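You operate a simulated robot arm through the tools that you are given. There is no shell and no other tool. Be economical: measure what you need, move in short steps, check, and stop when the job is done.

You run a simulated robot arm. Do the job below in one go: nothing can be reset, and whatever is moved stays where it is left.

JOB
Check the spin-stand wheel's runout and set the pass or fail tag on the tag plate.
Fine: roller on, zero, brake off, one whole turn, brake on, arm parked; over 1.5 mm fails.

The check looks at the end state, three seconds after you hand in, the way a careful person would. Anything else that was tipped, shoved, dropped, spilled or broken makes it a failure.

ROBOT AND FRAMES
A 7-joint arm with a two-finger gripper, on a carriage that runs on a rail from [-1251, 172] to [513, -70] (x, y) and turns from -2.426 to 3.368 rad about z. Base frame: it is fixed where the carriage stands at the start and does not move with it; the origin is on the floor, on the carriage's upright axis, x ahead of it, y to its left, z up. Lengths are in mm, angles in rad, forces in N, time in s.
With the tool pointing down near the work surface it reaches from about 360 to 780 mm from the robot's upright axis, wherever it stands. Its first joint turns from -2.897 to 2.897 rad. Places, roughly: runout arm [700, 600, 1000]; runout zero button [800, 600, 900]; spin stand lever [500, 400, 1000]; spin-stand wheel [300, 600, 900]; top of the tag plate [0, 400, 900]; wheel runout meter [800, 800, 1000]. Payload 2.45 kg.
Tool frame: the origin (TCP) is the grasp point; the fingertips stand 23 mm ahead of it; z points along the fingers, y is the line along which they close. Largest opening 72 mm; the body of the gripper starts 40 mm behind the TCP.
Orientation is told as [roll, pitch, yaw] about the base's x, y, z axes, in that order, counted from this pose: with the fingers straight down and closing along the base's y, the tool's x points along the base's -x, its y along +y and its z along -z.

CONTROLS
- The arm moves only by the tool play_rows. Its argument "deltas" is one flat list of numbers, 7 for each row, row after row: the turn, a rotation vector about the tool's x, y, z in units of 5 degrees (1.0 is 5 degrees), then the shift along the tool's x, y, z in units of 50 mm (1.0 is 50 mm), then the opening, from 0 (shut) to 1 (fully open). In form: [ax, ay, az, tx, ty, tz, grip, ax, ay, az, tx, ty, tz, grip, ...]. A call has 1 to 12 rows; each row shifts and turns the commanded pose from where the row before left it, along the tool's axes as they then stand. A call with a number of a shift or a turn outside -1 to 1 is refused whole. Each row takes 0.2 s and may step no farther than 50 mm and 0.15 rad from the row before; otherwise, or with a gripper value out of range, the whole call is refused. Where a pose cannot be reached the arm comes as near as it can. A force on the tool above 70 N (or 10 N above the force at the start of the call, whichever is more), or a blocked arm, ends the call early, and 0.2 s more pass. The fingers move at their own pace (about 72 mm/s each) and stop on an object; they squeeze with about 27 N. The grip force told is the motor's: it shows also when the fingers shut on nothing. Time passes only in rows, and 0.2 s behind the last, so rows that do not move let the fingers close. The reply holds the time, the measured pose of the TCP, the force on the tool along the base axes, the opening and the grip force, in the units named above and with some noise, with the torque about the TCP (base axes, N m) and any sound that the robot's microphone picked up.
- Cameras (640 x 400 px; columns grow to the right, rows downward): "scene" is now at [-1.7, 214.4, 1518.3]; the picture's right is [0.36, -0.93, 0.00], its down [-0.68, -0.26, -0.68] and it looks along [0.64, 0.24, -0.73] (base axes); focal length 214 px, centre (320, 200). "wrist" rides on the gripper at [77, 17, -66] in the tool frame; the picture's right is [-0.22, 0.98, 0.00], its down [-0.56, -0.12, -0.82] and it looks along [-0.80, -0.18, 0.57] (tool axes); focal length 234 px, centre (320, 200). There is no depth. A picture from a camera that has moved, and an enlarged one, comes with that camera's place and axes in the base frame and with its lens. The place of the scene camera against the robot may be out by one fixed shift of up to 18 mm in any direction.
- get_image(camera): a new picture of that camera. The clock stands still meanwhile.
- raise_lower(by): slides the trunk up (or, below 0, down) by that many mm; the arm and the scene camera ride with it, the base frame stays. It gives what a move gives, with no picture.
- steer(legs): drives the robot by 1 to 6 legs, each [ahead, left, turn to the left] in mm, mm and rad, along the robot's own axes; the way and the turn of a leg run together, so that a leg with both is an arc; at most 1500 mm and 3.142 rad a leg. The arm and the cameras ride along, it lands a little off, and it stops where it bumps. It keeps to its track: a leg is cut to what the track allows. It gives what a move gives.
- head_to(pan, tilt): turns the head with the scene camera to pan (to the left, within 2.705 rad either way) and tilt (down, from -0.506 to 1.204), counted from straight ahead of the robot. It gives what a move gives.
- close_up(camera, box): a new picture of the part [left, top, right, bottom] of that camera's present view, enlarged. The clock stands still meanwhile.
- close_job(): hands the job in; it is judged then, once.

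Work in short steps. Places have to be worked out from the pictures, the camera data and where the tool is seen: move nearer, look again, correct. Check each grasp and each placing, and mend what went wrong. You have 120 turns and 90 pictures in all, those below and enlarged ones among them. Open the gripper and draw the arm clear of the work before you hand the job in, unless the task says otherwise; then end with one line.

The tools are called after ">>>" as name(argument=value, ...) on one line, values as JSON. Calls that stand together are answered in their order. play_rows: Moves the arm, as the interface text tells. Its arguments: {"type":"object","properties":{"deltas":{"type":"array"}},"required":["deltas"]} The other tools are called the same way: raise_lower (by) slides the trunk up or down; steer (legs) drives the base; head_to (pan, tilt) turns the head that bears the scene camera; get_image (camera) takes a picture; close_up (camera, box) takes an enlarged picture of a part of a camera's view; close_job () hands the job in.

At the start:

```text
t: 0.0
eef_pos: [290.0, 276.3, 1353.5]
tool_rot: [0.001, -0.002, -0.001]
force: [-0.6, -0.3, -1.0]
ft_torque: [0.02, 0.04, 0.02]
width: 72.2
gripper_force: 0.0
trunk travel left (down, up): [-525.0, 65.0]
robot x, y, heading: [-0.6, 1.5, -0.002]
head pan, tilt: [0.363, 0.822]
```

scene: 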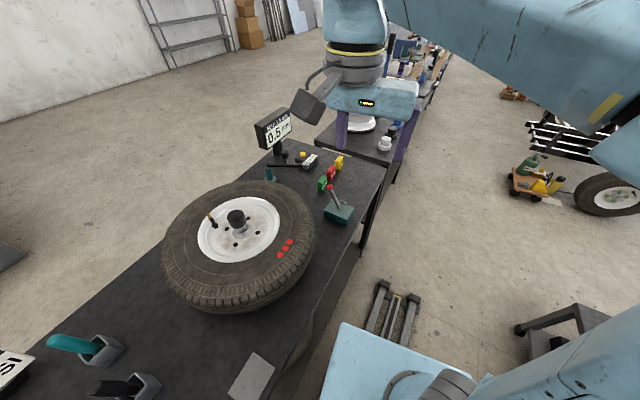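
wrist: 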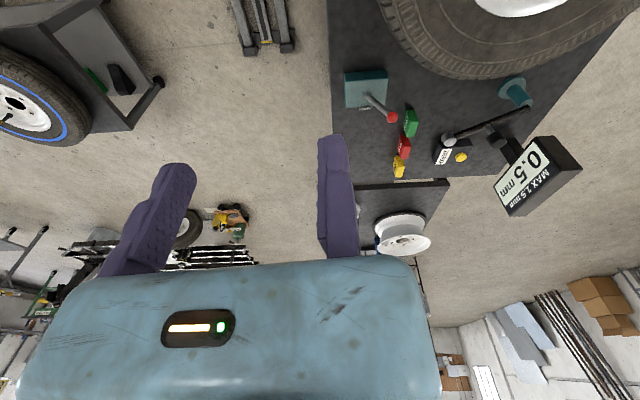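

I'll first look closely at the bench: the wheel, the lever, the runout arm and the tags.

>>> close_up(camera="scene", box=[240, 100, 380, 240])

>>> close_up(camera="scene", box=[150, 170, 330, 320])

>>> close_up(camera="wrist", box=[330, 50, 590, 220])

>>> close_up(camera="scene", box=[0, 300, 300, 400])

```text
2.86 times, centred on (310, 170) of scene
camera zoom: at [-1.7, 214.4, 1518.3], right [0.36, -0.93, 0.0], down [-0.68, -0.26, -0.68], along [0.64, 0.24, -0.73], focal length 613 px, centre (349, 286)
```

zoom: 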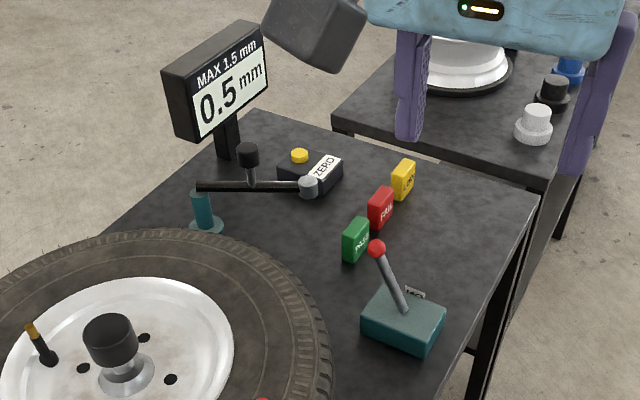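

```text
2.67 times, centred on (240, 245) of scene
camera zoom: at [-1.7, 214.4, 1518.3], right [0.36, -0.93, 0.0], down [-0.68, -0.26, -0.68], along [0.64, 0.24, -0.73], focal length 572 px, centre (533, 80)
```

zoom: 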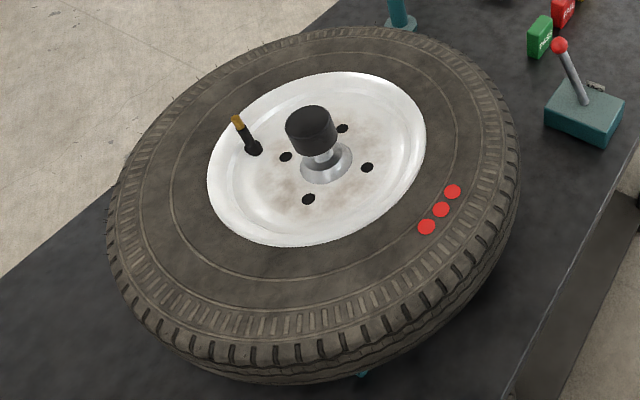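

```text
2.35 times, centred on (460, 135) of wrist
camera zoom: at [213.2, 295.4, 1418.8], right [0.22, 0.98, 0.0], down [0.56, -0.13, 0.82], along [0.8, -0.18, -0.57], focal length 551 px, centre (-9, 353)
```

zoom: 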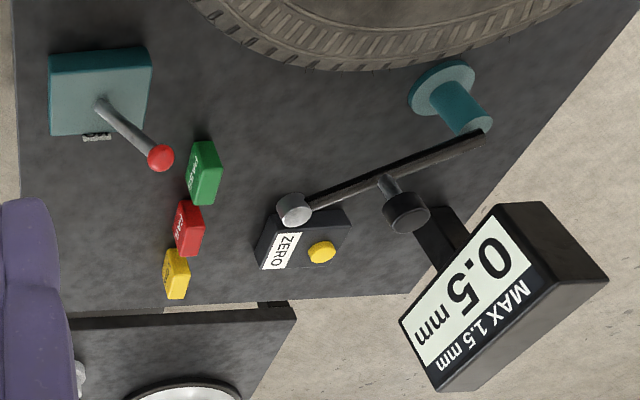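

```text
2.13 times, centred on (150, 350) of scene
camera zoom: at [-1.7, 214.4, 1518.3], right [0.36, -0.93, 0.0], down [-0.68, -0.26, -0.68], along [0.64, 0.24, -0.73], focal length 458 px, centre (683, -120)
```

zoom: 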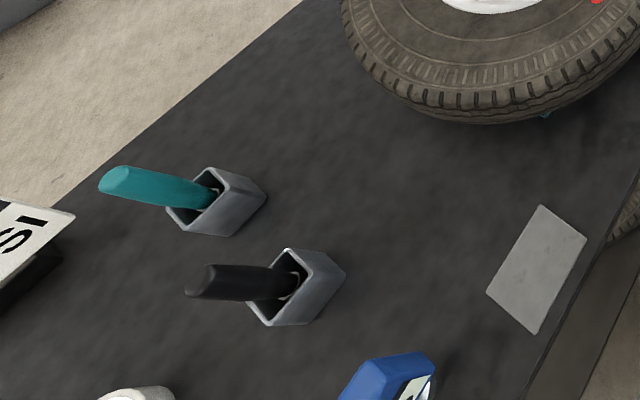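

Three upright tags, a pivoting arm with a knob and roller, and a brake lever are visible. I'll zoom in further on the details.

>>> close_up(camera="wrist", box=[340, 60, 430, 116])

>>> close_up(camera="wrist", box=[380, 90, 450, 185])

>>> close_up(camera="wrist", box=[430, 70, 550, 170])

>>> close_up(camera="scene", box=[315, 165, 365, 230])

```text
7.11 times, centred on (385, 88) of wrist
camera zoom: at [213.2, 295.4, 1418.8], right [0.22, 0.98, 0.0], down [0.56, -0.13, 0.82], along [0.8, -0.18, -0.57], focal length 1665 px, centre (-142, 996)
```

zoom: 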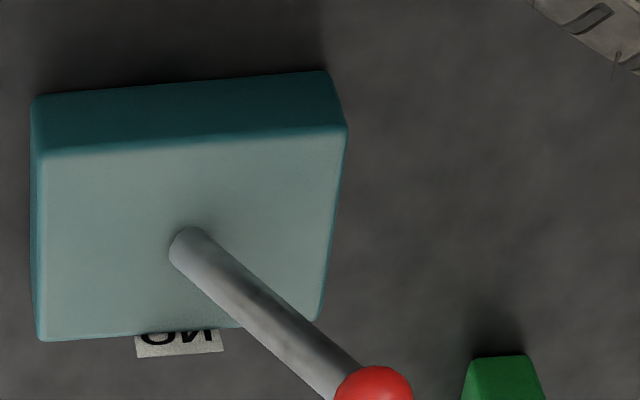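

```text
4.21 times, centred on (415, 138) of wrist
camera zoom: at [213.2, 295.4, 1418.8], right [0.22, 0.98, 0.0], down [0.56, -0.13, 0.82], along [0.8, -0.18, -0.57], focal length 986 px, centre (-80, 463)
```

zoom: 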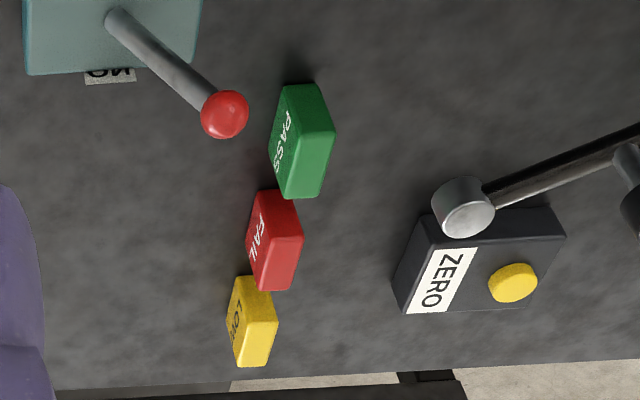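

```text
4.00 times, centred on (490, 120) of wrist
camera zoom: at [213.2, 295.4, 1418.8], right [0.22, 0.98, 0.0], down [0.56, -0.13, 0.82], along [0.8, -0.18, -0.57], focal length 937 px, centre (-360, 520)
```

zoom: 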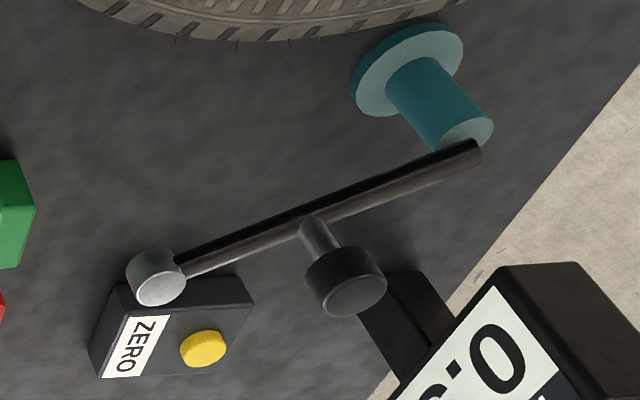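

```text
6.15 times, centred on (340, 198) of scene
camera zoom: at [-1.7, 214.4, 1518.3], right [0.36, -0.93, 0.0], down [-0.68, -0.26, -0.68], along [0.64, 0.24, -0.73], focal length 1320 px, centre (197, 215)
```

zoom: 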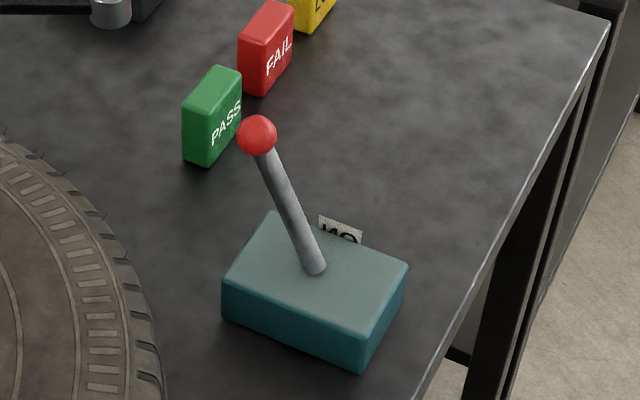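

The lever leans toward the "ON" label (brake on), and the tags are PASS, FAIL and a yellow one. I'll bring the wrist camera closer for a second viewpoint to triangulate.

>>> play_rows(deltas=[0, 0, 0, -0.37, 0.42, 0.5, 1, 0, 0, 0, -0.37, 0.42, 0.5, 1, 0, 0, 0, -0.37, 0.42, 0.5, 1, 0, 0, 0, -0.37, 0.42, 0.5, 1, 0, 0, 0, -0.37, 0.42, 0.5, 1, 0, 0, 0, -0.37, 0.42, 0.5, 1])

>>> get_image(camera="wrist")

>>> get_image(camera="scene")

```text
t: 1.4
eef_pos: [400.6, 404.4, 1203.6]
tool_rot: [0.002, 0.0, -0.003]
force: [0.0, -0.2, -0.2]
ft_torque: [0.03, 0.0, 0.0]
width: 72.1
gripper_force: 0.0
trunk travel left (down, up): [-525.0, 65.0]
robot x, y, heading: [-0.6, 3.0, 0.003]
head pan, tilt: [0.363, 0.822]
```

```text
79 pictures are left
camera wrist: at [323.1, 422.7, 1268.7], right [0.22, 0.98, 0.0], down [0.56, -0.13, 0.82], along [0.8, -0.18, -0.57], focal length 234 px, centre (320, 200)
```

wrist: 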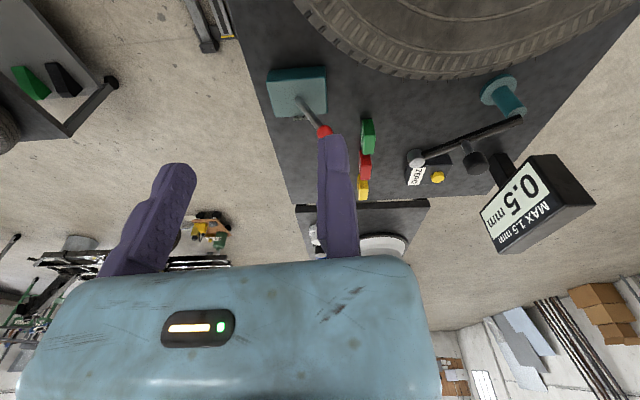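

```text
78 pictures are left
camera scene: at [-1.6, 214.3, 1518.3], right [0.36, -0.93, 0.0], down [-0.68, -0.26, -0.68], along [0.64, 0.24, -0.73], focal length 214 px, centre (320, 200)
```

scene: 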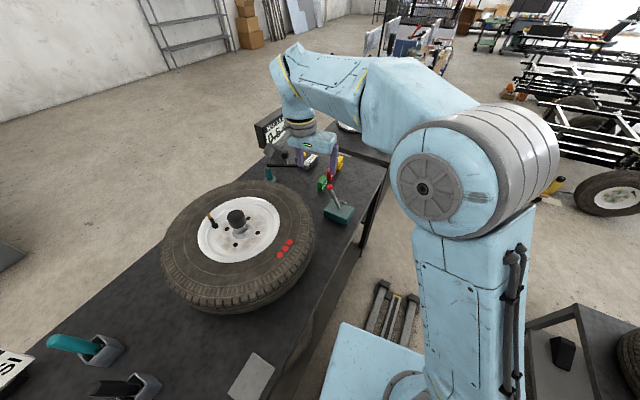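

Ball of the lever triangulates to about (546,379,987), its foot to (558,336,872), leaning to +y. I need to see the labels, so I'll tilt the wrist camera straight down over the lever and tags.

>>> play_rows(deltas=[0, 0, 0, -0.9, -0.1, 0.2, 1, 0, 0, 0, -0.9, -0.1, 0.2, 1, 0, 0, 0, -0.9, -0.1, 0.2, 1, 0, 0, 0, -0.9, -0.1, 0.2, 1, 0, 1, 0, 0, 0, 0, 1, 0, 1, 0, 0, 0, 0, 1, 0, 1, 0, 0, 0, 0, 1, 0, 1, 0, 0, 0, 0, 1, 0, 1, 0, 0, 0, 0, 1, 0, 1, 0, 0, 0, 0, 1, 0, 1, 0, 0, 0, 0, 1])

>>> get_image(camera="wrist")

```text
t: 3.8
eef_pos: [563.6, 368.7, 1161.8]
tool_rot: [0.0, 0.324, -0.001]
force: [-0.3, 0.5, -0.5]
ft_torque: [-0.01, 0.03, -0.04]
width: 71.8
gripper_force: 0.0
out of reach, approached as far as the arm can: row 7, 8, 9, 10, 11
trunk travel left (down, up): [-525.0, 65.0]
robot x, y, heading: [-0.0, 2.0, 0.002]
head pan, tilt: [0.363, 0.822]
```

```text
77 pictures are left
camera wrist: at [511.6, 387.4, 1248.7], right [0.21, 0.98, -0.07], down [0.79, -0.13, 0.6], along [0.58, -0.18, -0.8], focal length 234 px, centre (320, 200)
```

wrist: 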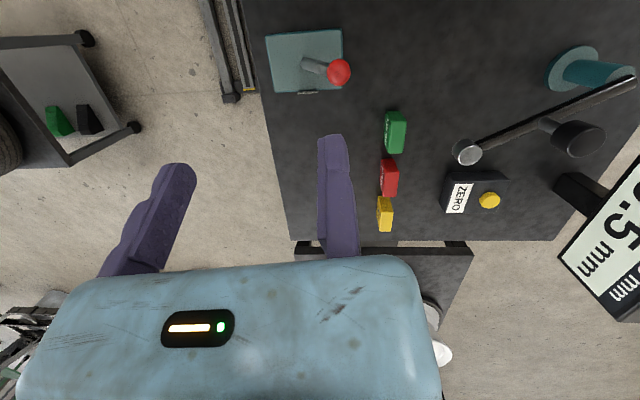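

Good nearly top view. Zooming on the lever and its labels.

>>> close_up(camera="wrist", box=[250, 10, 360, 110])

>>> close_up(camera="wrist", box=[360, 30, 640, 230])

```text
4.00 times, centred on (305, 60) of wrist
camera zoom: at [511.6, 387.4, 1248.7], right [0.21, 0.98, -0.07], down [0.79, -0.13, 0.6], along [0.58, -0.18, -0.8], focal length 937 px, centre (380, 760)
```

zoom: 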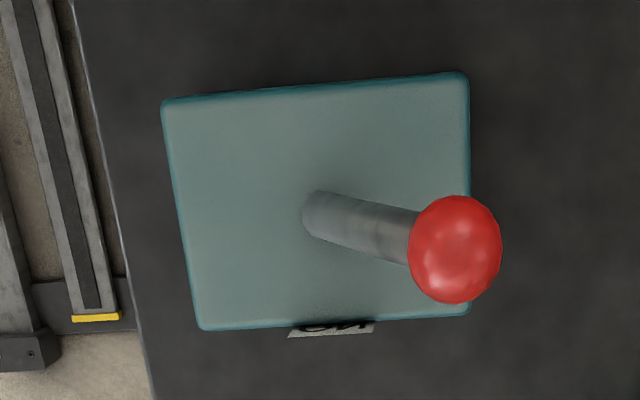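

```text
2.00 times, centred on (500, 130) of wrist
camera zoom: at [511.6, 387.4, 1248.7], right [0.21, 0.98, -0.07], down [0.79, -0.13, 0.6], along [0.58, -0.18, -0.8], focal length 468 px, centre (-40, 340)
```

zoom: 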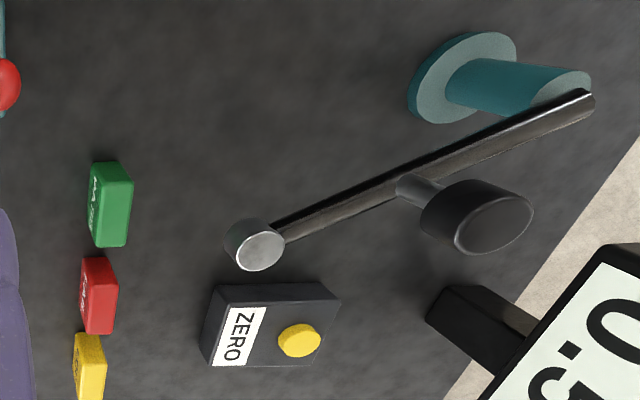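

The label is only visible from the far side; I want to confirm which way is "off". First I'll level the tool and rise.

>>> play_rows(deltas=[0, -1, 0, 0, 0, -0.5, 1, 0, -1, 0, 0, 0, -0.5, 1, 0, -1, 0, 0, 0, -0.5, 1, 0, -1, 0, 0, 0, -0.5, 1])

```text
t: 4.8
eef_pos: [567.5, 388.0, 1216.7]
tool_rot: [0.002, 0.017, 0.002]
force: [-0.5, 0.6, 0.3]
ft_torque: [-0.01, -0.02, 0.01]
width: 72.3
gripper_force: 0.0
out of reach, approached as far as the arm can: row 1, 2, 4
trunk travel left (down, up): [-525.0, 65.0]
robot x, y, heading: [-1.0, 0.9, -0.001]
head pan, tilt: [0.363, 0.822]
```

Retract the arm to a compact, high pose before driving.

>>> play_rows(deltas=[0, -0.2, 0, 0.62, -0.42, -0.24, 1, 0, 0, 0, 0.62, -0.42, -0.24, 1, 0, 0, 0, 0.62, -0.42, -0.24, 1, 0, 0, 0, 0.62, -0.42, -0.24, 1, 0, 0, 0, 0.62, -0.42, -0.24, 1, 0, 0, 0, 0.62, -0.42, -0.24, 1, 0, 0, 0, 0.62, -0.42, -0.24, 1])

>>> steer(legs=[[450, -62, 0.5]])

```text
t: 6.4
eef_pos: [352.3, 239.5, 1298.0]
tool_rot: [0.0, 0.002, -0.002]
force: [0.0, 0.2, 0.2]
ft_torque: [-0.05, 0.02, -0.01]
width: 71.8
gripper_force: 0.0
trunk travel left (down, up): [-525.0, 65.0]
robot x, y, heading: [-0.1, -0.0, 0.005]
head pan, tilt: [0.363, 0.822]
```

```text
t: 9.2
eef_pos: [622.7, 321.0, 1297.9]
tool_rot: [0.0, 0.003, 0.5]
force: [-0.9, 0.4, -0.1]
ft_torque: [0.0, 0.03, -0.01]
width: 72.0
gripper_force: 0.1
trunk travel left (down, up): [-525.0, 65.0]
robot x, y, heading: [429.8, -58.4, 0.502]
head pan, tilt: [0.363, 0.822]
```

I'll go to the rail's end and turn right so the head camera sits on the +x side of the lever, then look at the label.

>>> steer(legs=[[90, -60, -0.5], [60, 0, -0.6]])

>>> head_to(pan=2.2, tilt=1.1)

>>> get_image(camera="scene")

```text
t: 12.7
eef_pos: [937.0, -74.7, 1296.4]
tool_rot: [-0.001, 0.002, -0.609]
force: [-0.6, 0.5, 0.0]
ft_torque: [-0.01, 0.0, -0.03]
width: 72.0
gripper_force: 0.1
trunk travel left (down, up): [-525.0, 65.0]
robot x, y, heading: [509.3, -71.4, -0.609]
head pan, tilt: [0.363, 0.822]
cut short: leg 1, 2
```

```text
t: 14.5
eef_pos: [936.3, -74.7, 1297.6]
tool_rot: [0.0, 0.002, -0.609]
force: [-0.3, -0.8, -0.1]
ft_torque: [-0.04, 0.02, -0.01]
width: 72.2
gripper_force: 0.0
trunk travel left (down, up): [-525.0, 65.0]
robot x, y, heading: [511.5, -71.4, -0.605]
head pan, tilt: [2.201, 1.1]
```

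```text
74 pictures are left
camera scene: at [549.2, 180.4, 1498.3], right [1.0, 0.02, 0.0], down [0.02, -0.89, -0.45], along [-0.01, 0.45, -0.89], focal length 214 px, centre (320, 200)
```

scene: 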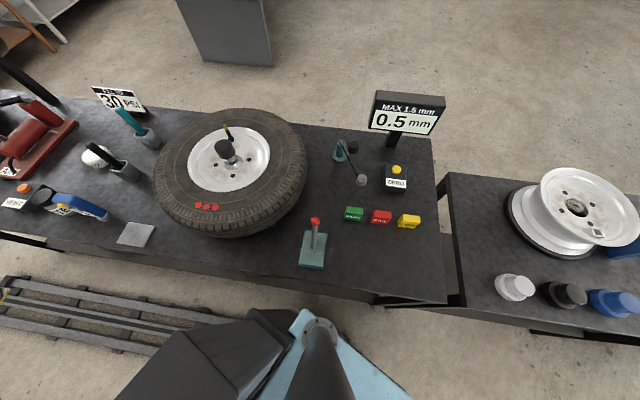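

Excellent view. Zoom on the lever, wheel and gauge from here.

>>> close_up(camera="scene", box=[280, 200, 350, 280])

>>> close_up(camera="scene", box=[310, 80, 450, 240])

>>> close_up(camera="scene", box=[145, 100, 315, 250])

```text
5.00 times, centred on (315, 240) of scene
camera zoom: at [549.2, 180.4, 1498.3], right [1.0, 0.02, 0.0], down [0.02, -0.89, -0.45], along [-0.01, 0.45, -0.89], focal length 1072 px, centre (345, 0)
```

zoom: 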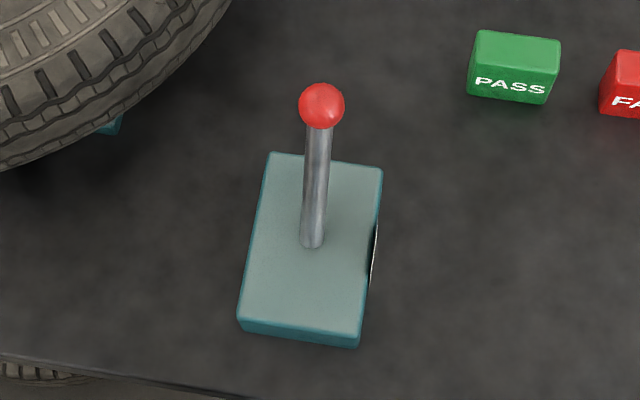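

```text
2.50 times, centred on (380, 160) of scene
camera zoom: at [549.2, 180.4, 1498.3], right [1.0, 0.02, 0.0], down [0.02, -0.89, -0.45], along [-0.01, 0.45, -0.89], focal length 536 px, centre (170, 300)
```

zoom: 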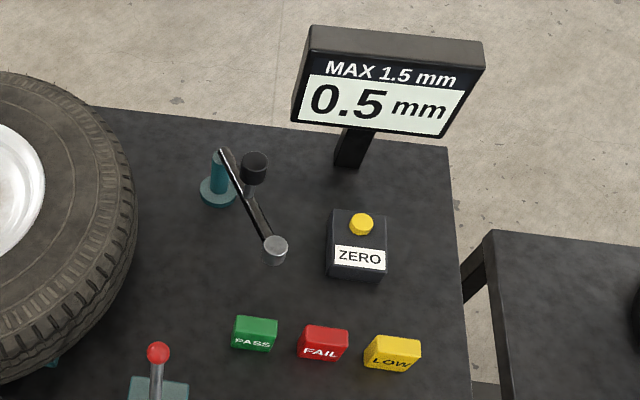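

```text
2.67 times, centred on (230, 175) of scene
camera zoom: at [549.2, 180.4, 1498.3], right [1.0, 0.02, 0.0], down [0.02, -0.89, -0.45], along [-0.01, 0.45, -0.89], focal length 572 px, centre (560, 267)
```

zoom: 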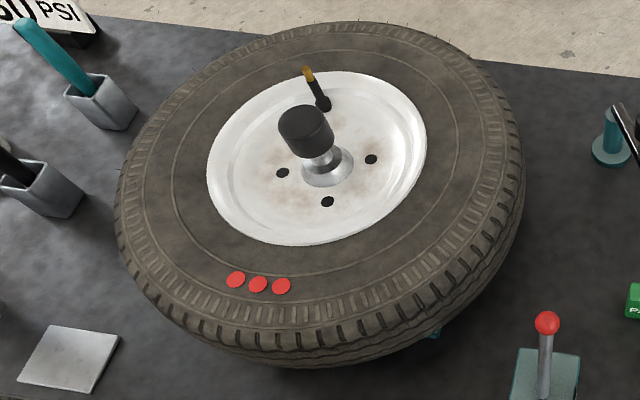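

The label sits on the lever box's +x face. I'll turn the robot to face the bench (arm high) and use the wrist camera from the +x side.

>>> steer(legs=[[0, 0, 2.1]])

>>> head_to(pan=0.0, tilt=0.9)

>>> get_image(camera="scene")

```text
t: 19.9
eef_pos: [297.5, 300.9, 1299.1]
tool_rot: [0.001, 0.002, 1.495]
force: [0.4, -0.9, -0.3]
ft_torque: [0.0, -0.02, 0.01]
width: 72.2
gripper_force: 0.1
trunk travel left (down, up): [-525.0, 65.0]
robot x, y, heading: [510.3, -67.3, 1.488]
head pan, tilt: [2.201, 1.1]
```

```text
t: 22.0
eef_pos: [298.8, 300.2, 1298.2]
tool_rot: [0.0, 0.002, 1.495]
force: [-0.2, -0.6, 1.1]
ft_torque: [0.02, 0.0, 0.03]
width: 72.1
gripper_force: 0.1
trunk travel left (down, up): [-525.0, 65.0]
robot x, y, heading: [513.0, -72.8, 1.495]
head pan, tilt: [0.0, 0.901]
```

```text
70 pictures are left
camera scene: at [311.2, -38.7, 1512.2], right [1.0, -0.08, 0.0], down [-0.06, -0.78, -0.62], along [0.05, 0.62, -0.78], focal length 214 px, centre (320, 200)
```

scene: 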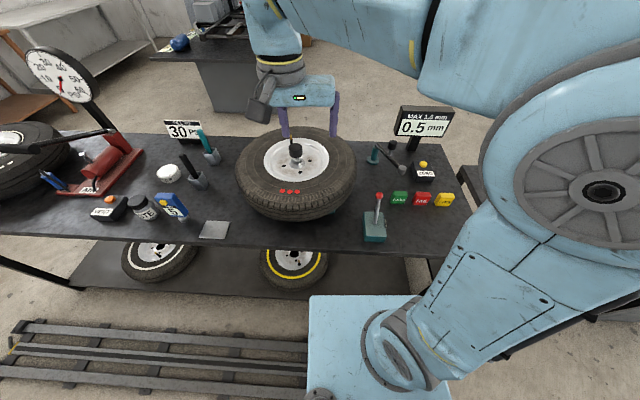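

Now slide the arm over to the +x side of the lever box.

>>> play_rows(deltas=[0, 0, 0, 0.064, -0.845, 0.27, 1, 0, 0, 0, 0.064, -0.845, 0.27, 1, 0, 0, 0, 0.064, -0.845, 0.27, 1, 0, 0, 0, 0.064, -0.845, 0.27, 1, 0, 0, 0, 0.064, -0.845, 0.27, 1, 0, 0, 0, 0.064, -0.845, 0.27, 1, 0, 0, 0, 0.064, -0.845, 0.27, 1, 0, 0, 0, 0.064, -0.845, 0.27, 1, 0, 0, 0, 0.064, -0.845, 0.27, 1, 0, 0, 0, 0.064, -0.845, 0.27, 1, 0, 0, 0, 0.064, -0.845, 0.27, 1])

>>> play_rows(deltas=[0, 0, -1, 0, 0, 0, 1, 0, 0, -1, 0, 0, 0, 1, 0, 0, -1, 0, 0, 0, 1, 0, 0, -1, 0, 0, 0, 1, 0, 0, -1, 0, 0, 0, 1, 0, 0, -1, 0, 0, 0, 1, 0, 0, -1, 0, 0, 0, 1, 0, 0, -1, 0, 0, 0, 1, 0, 0, -1, 0, 0, 0, 1])

>>> get_image(camera="wrist")

```text
t: 24.4
eef_pos: [756.8, 228.1, 1149.9]
tool_rot: [0.0, 0.001, 1.494]
force: [-0.5, 0.2, 0.6]
ft_torque: [0.0, 0.03, 0.03]
width: 72.0
gripper_force: 0.0
trunk travel left (down, up): [-525.0, 65.0]
robot x, y, heading: [507.2, -72.2, 1.484]
head pan, tilt: [0.0, 0.901]
```

```text
t: 26.4
eef_pos: [758.4, 229.4, 1149.3]
tool_rot: [0.002, 0.001, 2.279]
force: [-0.8, 0.2, 0.2]
ft_torque: [0.02, -0.03, 0.0]
width: 72.0
gripper_force: 0.0
trunk travel left (down, up): [-525.0, 65.0]
robot x, y, heading: [507.5, -73.2, 1.489]
head pan, tilt: [0.0, 0.901]
```

```text
69 pictures are left
camera wrist: at [796.0, 160.6, 1215.2], right [-0.88, -0.47, 0.0], down [-0.27, 0.51, 0.82], along [-0.38, 0.72, -0.58], focal length 234 px, centre (320, 200)
```

wrist: 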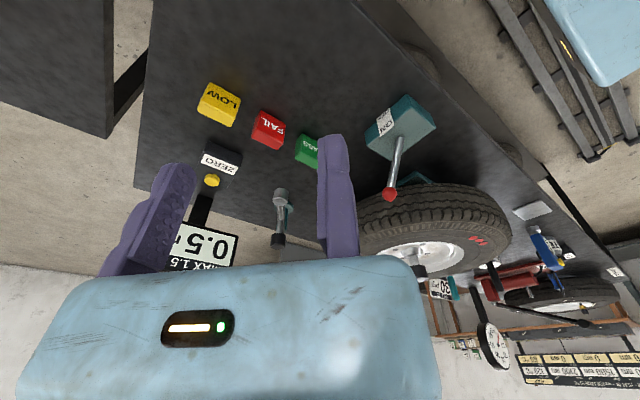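

>>> close_up(camera="wrist", box=[355, 85, 445, 155])

>>> close_up(camera="wrist", box=[190, 80, 330, 260])

```text
5.71 times, centred on (400, 120) of wrist
camera zoom: at [796.0, 160.6, 1215.2], right [-0.88, -0.47, 0.0], down [-0.27, 0.51, 0.82], along [-0.38, 0.72, -0.58], focal length 1338 px, centre (-137, 657)
```

zoom: 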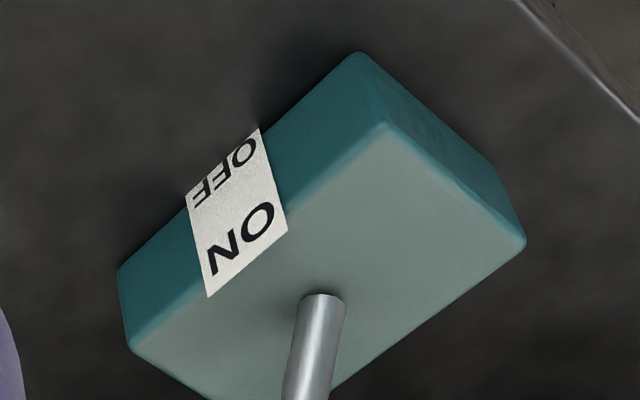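

```text
2.22 times, centred on (260, 170) of wrist
camera zoom: at [796.0, 160.6, 1215.2], right [-0.88, -0.47, 0.0], down [-0.27, 0.51, 0.82], along [-0.38, 0.72, -0.58], focal length 520 px, centre (453, 267)
```

zoom: 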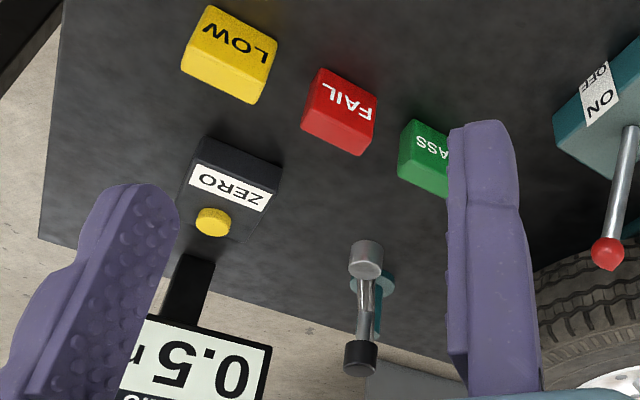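

Label reads ON above OFF, so the lever (leaning away) is ON, and pulling it toward the front should be OFF. The knob on the runout arm is at about (652,609,1000). I'll square the tool and go above it.

>>> play_rows(deltas=[0, 0, 1, 0, 0, 0, 1, 0, 0, 1, 0, 0, 0, 1, 0, 0, 1, 0, 0, 0, 1, 0, 0, 1, 0, 0, 0, 1, 0, 0, 1, 0, 0, 0, 1, 0, 0, 1, 0, 0, 0, 1, 0, 0, 1, 0, 0, 0, 1, 0, 0, 1, 0, 0, 0, 1, 0, 0, 1, 0, 0, 0, 1])

>>> play_rows(deltas=[0, 0, 0, -0.82, 0.3, 0.067, 1, 0, 0, 0, -0.82, 0.3, 0.067, 1, 0, 0, 0, -0.82, 0.3, 0.067, 1, 0, 0, 0, -0.82, 0.3, 0.067, 1, 0, 0, 0, -0.82, 0.3, 0.067, 1, 0, 0, 0, -0.82, 0.3, 0.067, 1, 0, 0, 0, -0.82, 0.3, 0.067, 1, 0, 0, 0, -0.82, 0.3, 0.067, 1, 0, 0, 0, 0, 0, 0, 1])

>>> get_image(camera="wrist")

>>> get_image(camera="scene")

```text
t: 28.4
eef_pos: [757.9, 229.2, 1149.1]
tool_rot: [-0.001, 0.0, 1.491]
force: [0.5, -0.7, -0.3]
ft_torque: [-0.02, -0.02, 0.02]
width: 71.8
gripper_force: 0.0
trunk travel left (down, up): [-525.0, 65.0]
robot x, y, heading: [511.8, -70.6, 1.491]
head pan, tilt: [0.0, 0.901]
```

```text
t: 30.4
eef_pos: [662.5, 567.3, 1120.1]
tool_rot: [-0.001, 0.005, 1.492]
force: [-1.2, 0.8, -0.2]
ft_torque: [-0.04, 0.0, 0.04]
width: 72.0
gripper_force: 0.1
trunk travel left (down, up): [-525.0, 65.0]
robot x, y, heading: [509.1, -68.4, 1.494]
head pan, tilt: [0.0, 0.901]
```

```text
66 pictures are left
camera wrist: at [639.5, 491.9, 1185.9], right [-0.96, 0.29, 0.0], down [0.17, 0.55, 0.82], along [0.24, 0.78, -0.58], focal length 234 px, centre (320, 200)
```

wrist: 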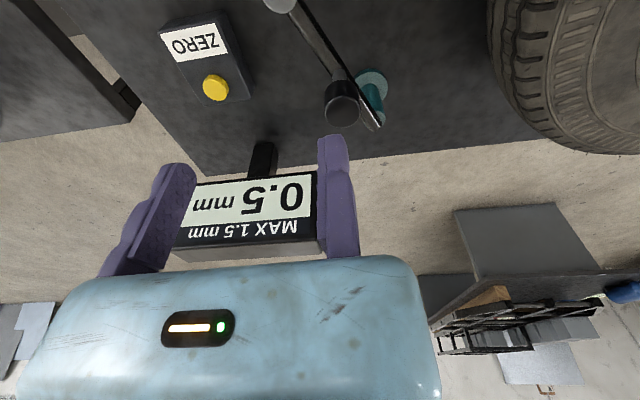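

```text
65 pictures are left
camera scene: at [311.2, -38.0, 1512.1], right [1.0, -0.08, 0.0], down [-0.06, -0.78, -0.62], along [0.05, 0.62, -0.78], focal length 214 px, centre (320, 200)
```

scene: 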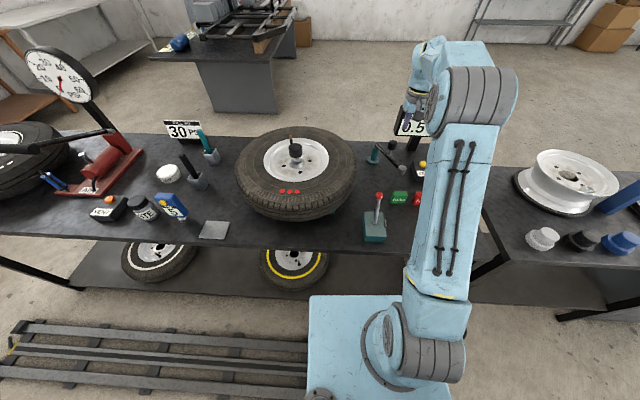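

Knob top is at about (656,616,1000). Centre over it and lower partly.

>>> play_rows(deltas=[0, 0, 0, -0.48, 0.1, 0, 1, 0, 0, 0, -0.48, 0.1, 0, 1, 0, 0, 0, 0, 0, 0.75, 1, 0, 0, 0, 0, 0, 0.75, 1, 0, 0, 0, 0, 0, 0, 1])

>>> get_image(camera="wrist")

>>> close_up(camera="scene", box=[350, 90, 450, 190])

```text
t: 31.6
eef_pos: [657.8, 614.5, 1045.3]
tool_rot: [0.002, 0.003, 1.494]
force: [0.6, 0.0, 0.9]
ft_torque: [0.01, -0.02, -0.01]
width: 71.9
gripper_force: 0.0
trunk travel left (down, up): [-525.0, 65.0]
robot x, y, heading: [507.0, -69.4, 1.488]
head pan, tilt: [0.0, 0.901]
```

```text
64 pictures are left
camera wrist: at [634.4, 538.7, 1110.9], right [-0.96, 0.29, 0.0], down [0.17, 0.55, 0.82], along [0.24, 0.78, -0.58], focal length 234 px, centre (320, 200)
```

wrist: 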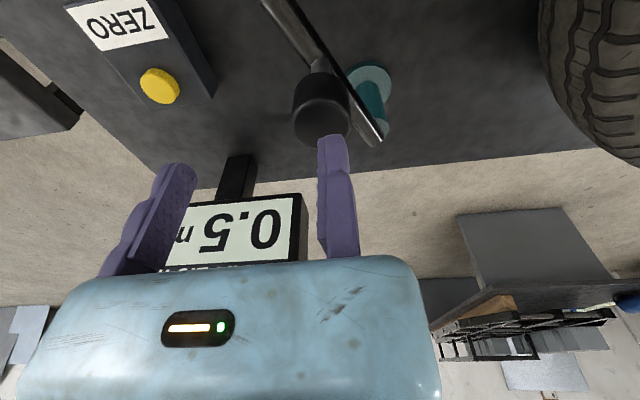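

```text
4.00 times, centred on (400, 140) of scene
camera zoom: at [311.3, -38.4, 1512.2], right [1.0, -0.08, 0.0], down [-0.06, -0.78, -0.62], along [0.05, 0.62, -0.78], focal length 858 px, centre (0, 440)
```

zoom: 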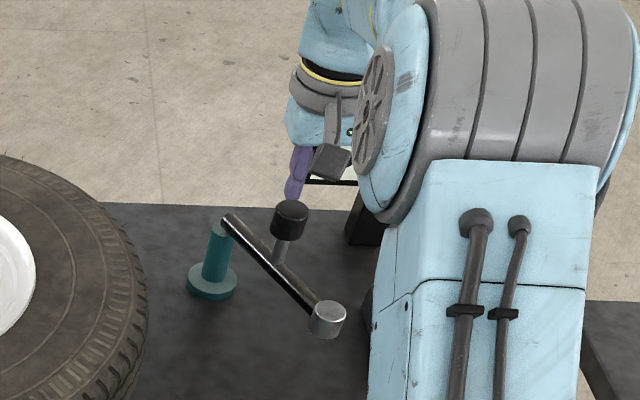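

Comparing with the visible fingers in both pictures, the gripper actually sits roughly 25–30 mm to +x of the knob. Shift sideways and look again.

>>> play_rows(deltas=[0, 0, 0, 0, 0.56, 0, 1, 0, 0, 0, 0, 0, 0, 1])

>>> get_image(camera="wrist")

>>> close_up(camera="scene", box=[350, 90, 450, 190])

```text
t: 32.2
eef_pos: [627.3, 616.0, 1046.9]
tool_rot: [-0.002, 0.003, 1.492]
force: [0.0, -0.7, 0.2]
ft_torque: [0.01, -0.05, -0.02]
width: 72.0
gripper_force: 0.0
trunk travel left (down, up): [-525.0, 65.0]
robot x, y, heading: [507.6, -66.2, 1.493]
head pan, tilt: [0.0, 0.901]
```

```text
62 pictures are left
camera wrist: at [604.5, 540.6, 1112.1], right [-0.96, 0.29, 0.0], down [0.17, 0.55, 0.82], along [0.24, 0.78, -0.57], focal length 234 px, centre (320, 200)
```

wrist: 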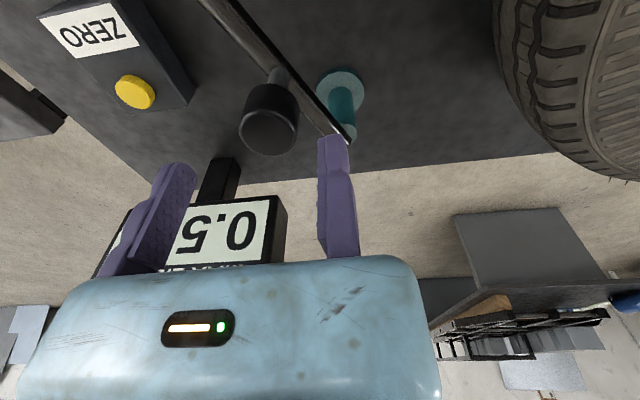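

```text
4.00 times, centred on (400, 140) of scene
camera zoom: at [310.9, -38.7, 1512.1], right [1.0, -0.08, 0.0], down [-0.06, -0.78, -0.62], along [0.05, 0.62, -0.78], focal length 858 px, centre (0, 440)
```

zoom: 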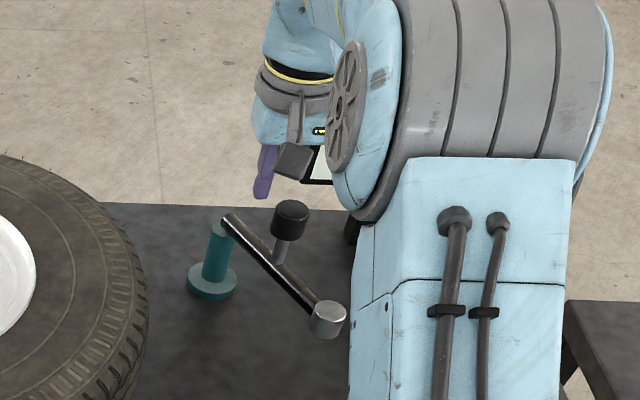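

Knob is nearly centred; small correction (+5 mm left, 10 mm forward), then lower around the knob.

>>> play_rows(deltas=[0, 0, 0, -0.2, 0.1, 0, 1, 0, 0, 0, 0, 0, 0.4, 1, 0, 0, 0, 0, 0, 0.4, 1, 0, 0, 0, 0, 0, 0, 1])

>>> get_image(camera="wrist")

>>> close_up(camera="scene", box=[350, 90, 450, 190])

```text
t: 33.2
eef_pos: [625.4, 626.9, 1007.0]
tool_rot: [0.0, 0.002, 1.491]
force: [-1.2, 1.2, -0.8]
ft_torque: [0.0, 0.0, 0.0]
width: 71.8
gripper_force: 0.1
trunk travel left (down, up): [-525.0, 65.0]
robot x, y, heading: [511.6, -68.2, 1.487]
head pan, tilt: [0.0, 0.901]
```

```text
60 pictures are left
camera wrist: at [602.2, 551.4, 1073.0], right [-0.96, 0.29, 0.0], down [0.17, 0.55, 0.82], along [0.24, 0.78, -0.58], focal length 234 px, centre (320, 200)
```

wrist: 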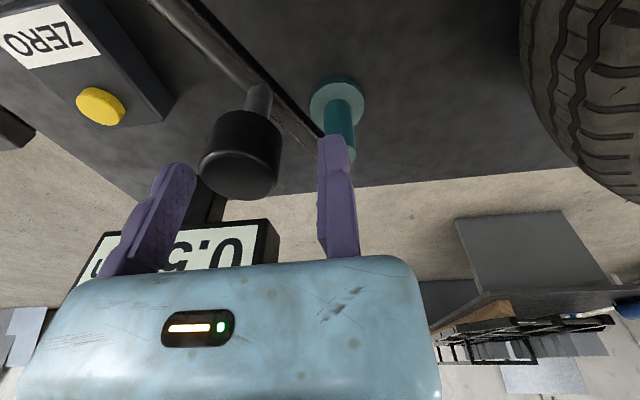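

```text
4.00 times, centred on (400, 140) of scene
camera zoom: at [311.2, -38.5, 1512.2], right [1.0, -0.08, 0.0], down [-0.06, -0.78, -0.62], along [0.05, 0.62, -0.78], focal length 858 px, centre (0, 440)
```

zoom: 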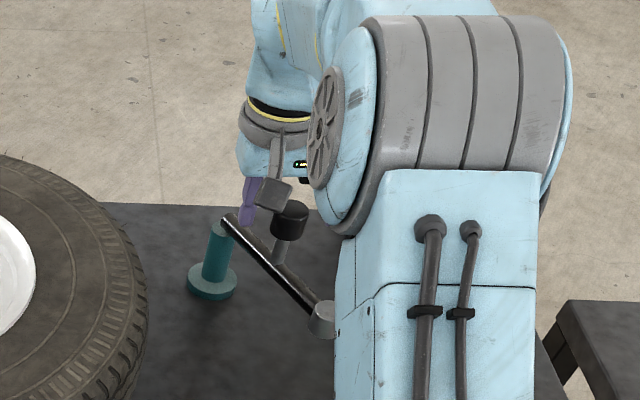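

Knob sits between the fingers. Small recentre, lower 8 mm and close.

>>> play_rows(deltas=[0, 0, 0, 0, -0.12, 0.16, 1, 0, 0, 0, 0, 0, 0, 0.3, 0, 0, 0, 0, 0, 0, 0.3, 0, 0, 0, 0, 0, 0, 0.3, 0, 0, 0, 0, 0, 0, 0.3])

>>> get_image(camera="wrist")

```text
t: 34.4
eef_pos: [630.2, 626.8, 999.2]
tool_rot: [-0.001, 0.001, 1.493]
force: [-1.6, 10.3, 1.1]
ft_torque: [0.23, -0.04, 0.14]
width: 25.4
gripper_force: 18.0
trunk travel left (down, up): [-525.0, 65.0]
robot x, y, heading: [513.5, -69.6, 1.495]
head pan, tilt: [0.0, 0.901]
```

```text
58 pictures are left
camera wrist: at [607.4, 551.7, 1064.8], right [-0.96, 0.29, 0.0], down [0.17, 0.55, 0.82], along [0.24, 0.78, -0.57], focal length 234 px, centre (320, 200)
```

wrist: 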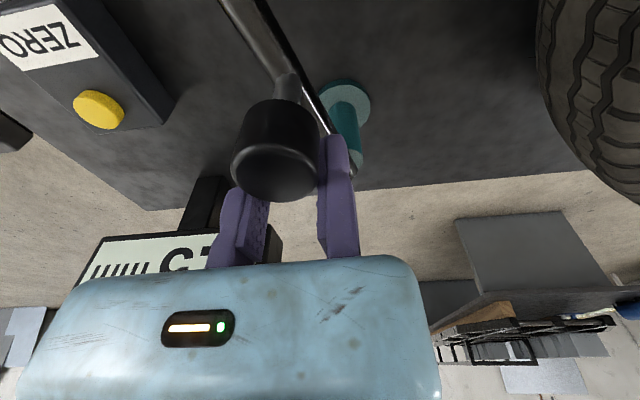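

The grip is off-centre (knob is nearer to the camera than the pads, width only 25). Reopen, shift 11 mm back, and close again.

>>> play_rows(deltas=[0, 0, 0, 0, 0, 0, 1, 0, 0, 0, 0, 0, 0, 1, 0, 0, 0, 0, 0, 0, 1, 0, 0, 0, 0.22, 0, 0, 1, 0, 0, 0, 0, 0, 0, 1])

>>> get_image(camera="wrist")

```text
t: 35.6
eef_pos: [630.1, 614.9, 1000.7]
tool_rot: [0.001, 0.003, 1.492]
force: [0.4, -0.5, 0.1]
ft_torque: [-0.01, 0.04, -0.04]
width: 72.0
gripper_force: 0.0
trunk travel left (down, up): [-525.0, 65.0]
robot x, y, heading: [506.6, -72.1, 1.491]
head pan, tilt: [0.0, 0.901]
```

```text
57 pictures are left
camera wrist: at [607.6, 539.7, 1065.4], right [-0.96, 0.29, 0.0], down [0.17, 0.55, 0.82], along [0.24, 0.78, -0.58], focal length 234 px, centre (320, 200)
```

wrist: 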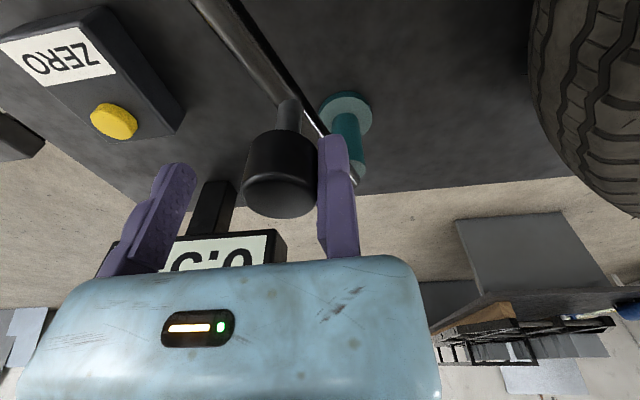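

Noted: the tool +y finger stays put and only the other closes, so objects seat at tool y = −w/2; the camera positions are right. Close again here.

>>> play_rows(deltas=[0, 0, 0, 0, 0, 0, 0.3, 0, 0, 0, 0, 0, 0, 0.3, 0, 0, 0, 0, 0, 0, 0.3, 0, 0, 0, 0, 0, 0, 0.3])

>>> close_up(camera="wrist", box=[60, 0, 640, 280])

```text
t: 36.6
eef_pos: [630.3, 615.5, 999.8]
tool_rot: [0.001, 0.002, 1.492]
force: [2.2, -1.5, 1.2]
ft_torque: [-0.18, -0.01, -0.05]
width: 31.0
gripper_force: 45.4
trunk travel left (down, up): [-525.0, 65.0]
robot x, y, heading: [510.5, -66.5, 1.49]
head pan, tilt: [0.0, 0.901]
```

```text
1.10 times, centred on (350, 140) of wrist
camera zoom: at [607.9, 539.8, 1065.3], right [-0.96, 0.29, 0.0], down [0.17, 0.55, 0.82], along [0.24, 0.78, -0.58], focal length 258 px, centre (287, 266)
```

zoom: 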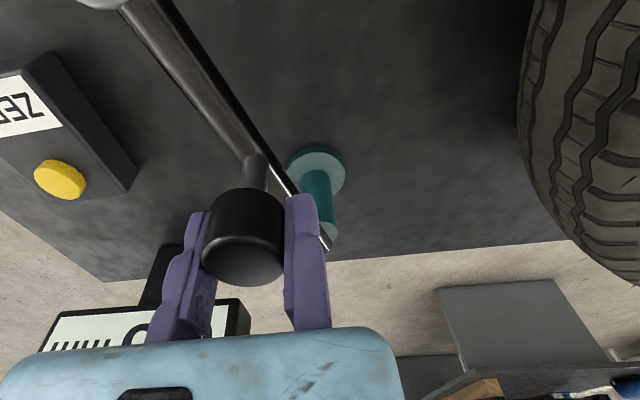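

Well gripped (31 mm). Loosen slightly into a cage and sweep the arm toward the tyre (−x), watching force.

>>> play_rows(deltas=[0, 0, 0, 0, 0, 0, 0.52, 0, 0, 0, 0.06, 0.2, 0, 0.52, 0, 0, 0, 0.06, 0.2, 0, 0.52, 0, 0, 0, 0.04, 0.2, 0, 0.52, 0, 0, 0, 0.02, 0.2, 0, 0.52])

>>> get_image(camera="scene")

```text
t: 37.8
eef_pos: [590.4, 609.4, 998.8]
tool_rot: [0.001, 0.001, 1.494]
force: [0.7, -0.6, 0.3]
ft_torque: [-0.01, -0.02, -0.02]
width: 37.6
gripper_force: 0.3
trunk travel left (down, up): [-525.0, 65.0]
robot x, y, heading: [508.9, -69.5, 1.484]
head pan, tilt: [0.0, 0.901]
```

```text
55 pictures are left
camera scene: at [311.3, -38.7, 1512.2], right [1.0, -0.08, 0.0], down [-0.06, -0.78, -0.62], along [0.05, 0.62, -0.78], focal length 214 px, centre (320, 200)
```

scene: 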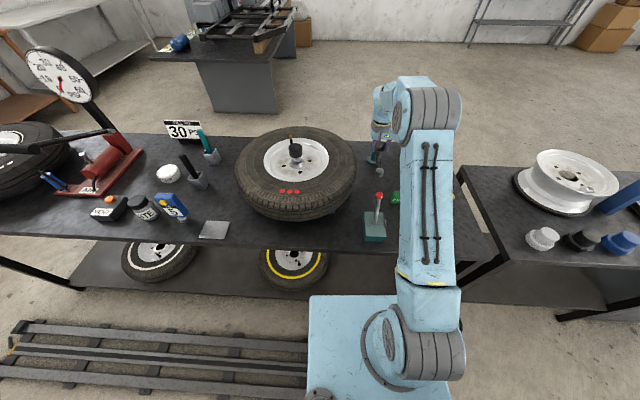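

No resistance yet; continue the sweep in small steps.

>>> play_rows(deltas=[0, 0, 0, -0.02, 0.2, 0, 0.52, 0, 0, 0, -0.04, 0.2, 0, 0.52, 0, 0, 0, 0, 0, 0, 0.52])

>>> get_image(camera="wrist")

>>> close_up(camera="scene", box=[320, 90, 420, 190])

```text
t: 38.6
eef_pos: [571.0, 613.2, 997.9]
tool_rot: [0.0, 0.002, 1.494]
force: [-0.2, 0.3, -0.1]
ft_torque: [0.0, -0.03, 0.04]
width: 37.7
gripper_force: 0.2
trunk travel left (down, up): [-525.0, 65.0]
robot x, y, heading: [508.7, -67.8, 1.491]
head pan, tilt: [0.0, 0.901]
```

```text
54 pictures are left
camera wrist: at [547.9, 538.9, 1064.4], right [-0.96, 0.29, 0.0], down [0.17, 0.55, 0.82], along [0.24, 0.78, -0.58], focal length 234 px, centre (320, 200)
```

wrist: 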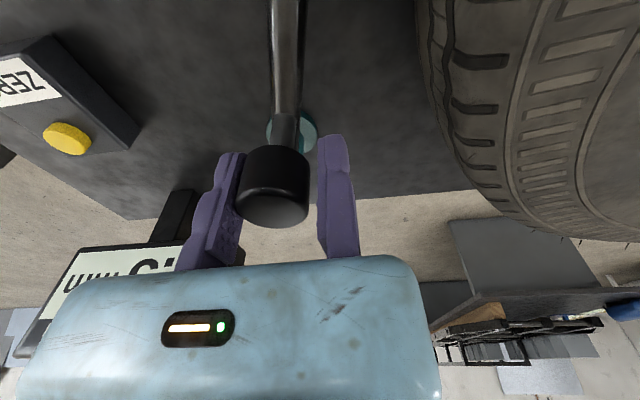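

```text
4.00 times, centred on (370, 140) of scene
camera zoom: at [311.2, -38.7, 1512.1], right [1.0, -0.08, 0.0], down [-0.06, -0.78, -0.62], along [0.05, 0.62, -0.78], focal length 858 px, centre (120, 440)
```

zoom: 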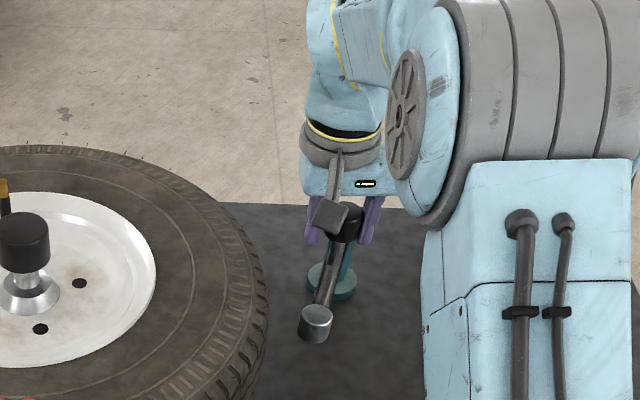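

Roller is about 40–50 mm from the tread. Continue with finer steps.

>>> play_rows(deltas=[0, 0, 0, -0.03, 0.12, 0, 0.52, 0, 0, 0, -0.03, 0.12, 0, 0.52, 0, 0, 0, -0.04, 0.12, 0, 0.52, 0, 0, 0, 0, 0, 0, 0.52])

>>> close_up(camera="scene", box=[320, 90, 420, 190])

```text
t: 39.6
eef_pos: [553.0, 619.2, 998.6]
tool_rot: [-0.004, 0.002, 1.49]
force: [2.9, -1.6, -0.8]
ft_torque: [0.02, -0.05, -0.04]
width: 41.5
gripper_force: 2.8
trunk travel left (down, up): [-525.0, 65.0]
robot x, y, heading: [509.3, -72.0, 1.488]
head pan, tilt: [0.0, 0.901]
```

```text
4.00 times, centred on (370, 140) of scene
camera zoom: at [311.6, -38.8, 1512.2], right [1.0, -0.08, 0.0], down [-0.06, -0.78, -0.62], along [0.05, 0.62, -0.78], focal length 858 px, centre (120, 440)
```

zoom: 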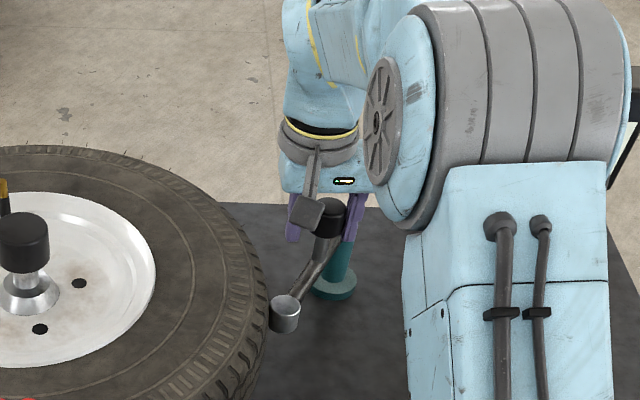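

The finger is being pushed back (41.5 mm, 3 N) – roller is on the tread. Open, rise, and read the meter.

>>> play_rows(deltas=[0, 0, 0, 0, 0, 0, 1, 0, 0, 0, 0, 0, 0, 1, 0, 0, 0, 0, 0, -0.8, 1, 0, 0, 0, 0, 0, -0.8, 1, 0, 0, 0, 0, 0, -0.8, 1])

>>> get_image(camera="wrist")

>>> get_image(camera="scene")

```text
t: 40.8
eef_pos: [551.8, 618.3, 1119.9]
tool_rot: [-0.002, 0.003, 1.492]
force: [-0.8, 1.3, 0.1]
ft_torque: [-0.01, -0.02, 0.02]
width: 72.0
gripper_force: 0.1
trunk travel left (down, up): [-525.0, 65.0]
robot x, y, heading: [512.4, -69.5, 1.493]
head pan, tilt: [0.0, 0.901]
```

```text
51 pictures are left
camera wrist: at [528.8, 543.7, 1184.6], right [-0.96, 0.29, 0.0], down [0.17, 0.55, 0.82], along [0.24, 0.78, -0.58], focal length 234 px, centre (320, 200)
```

wrist: 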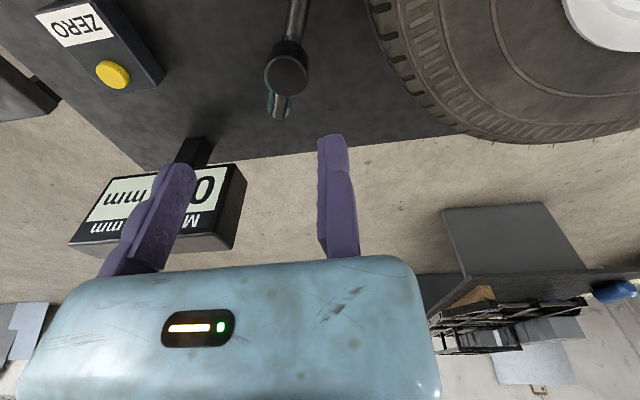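

```text
50 pictures are left
camera scene: at [311.3, -38.7, 1512.1], right [1.0, -0.08, 0.0], down [-0.06, -0.78, -0.62], along [0.05, 0.62, -0.78], focal length 214 px, centre (320, 200)
```

scene: 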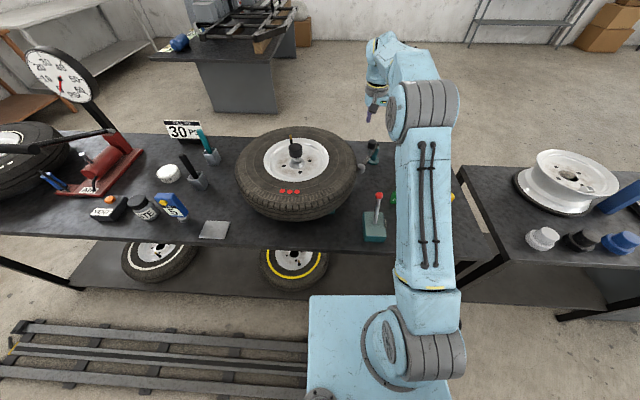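

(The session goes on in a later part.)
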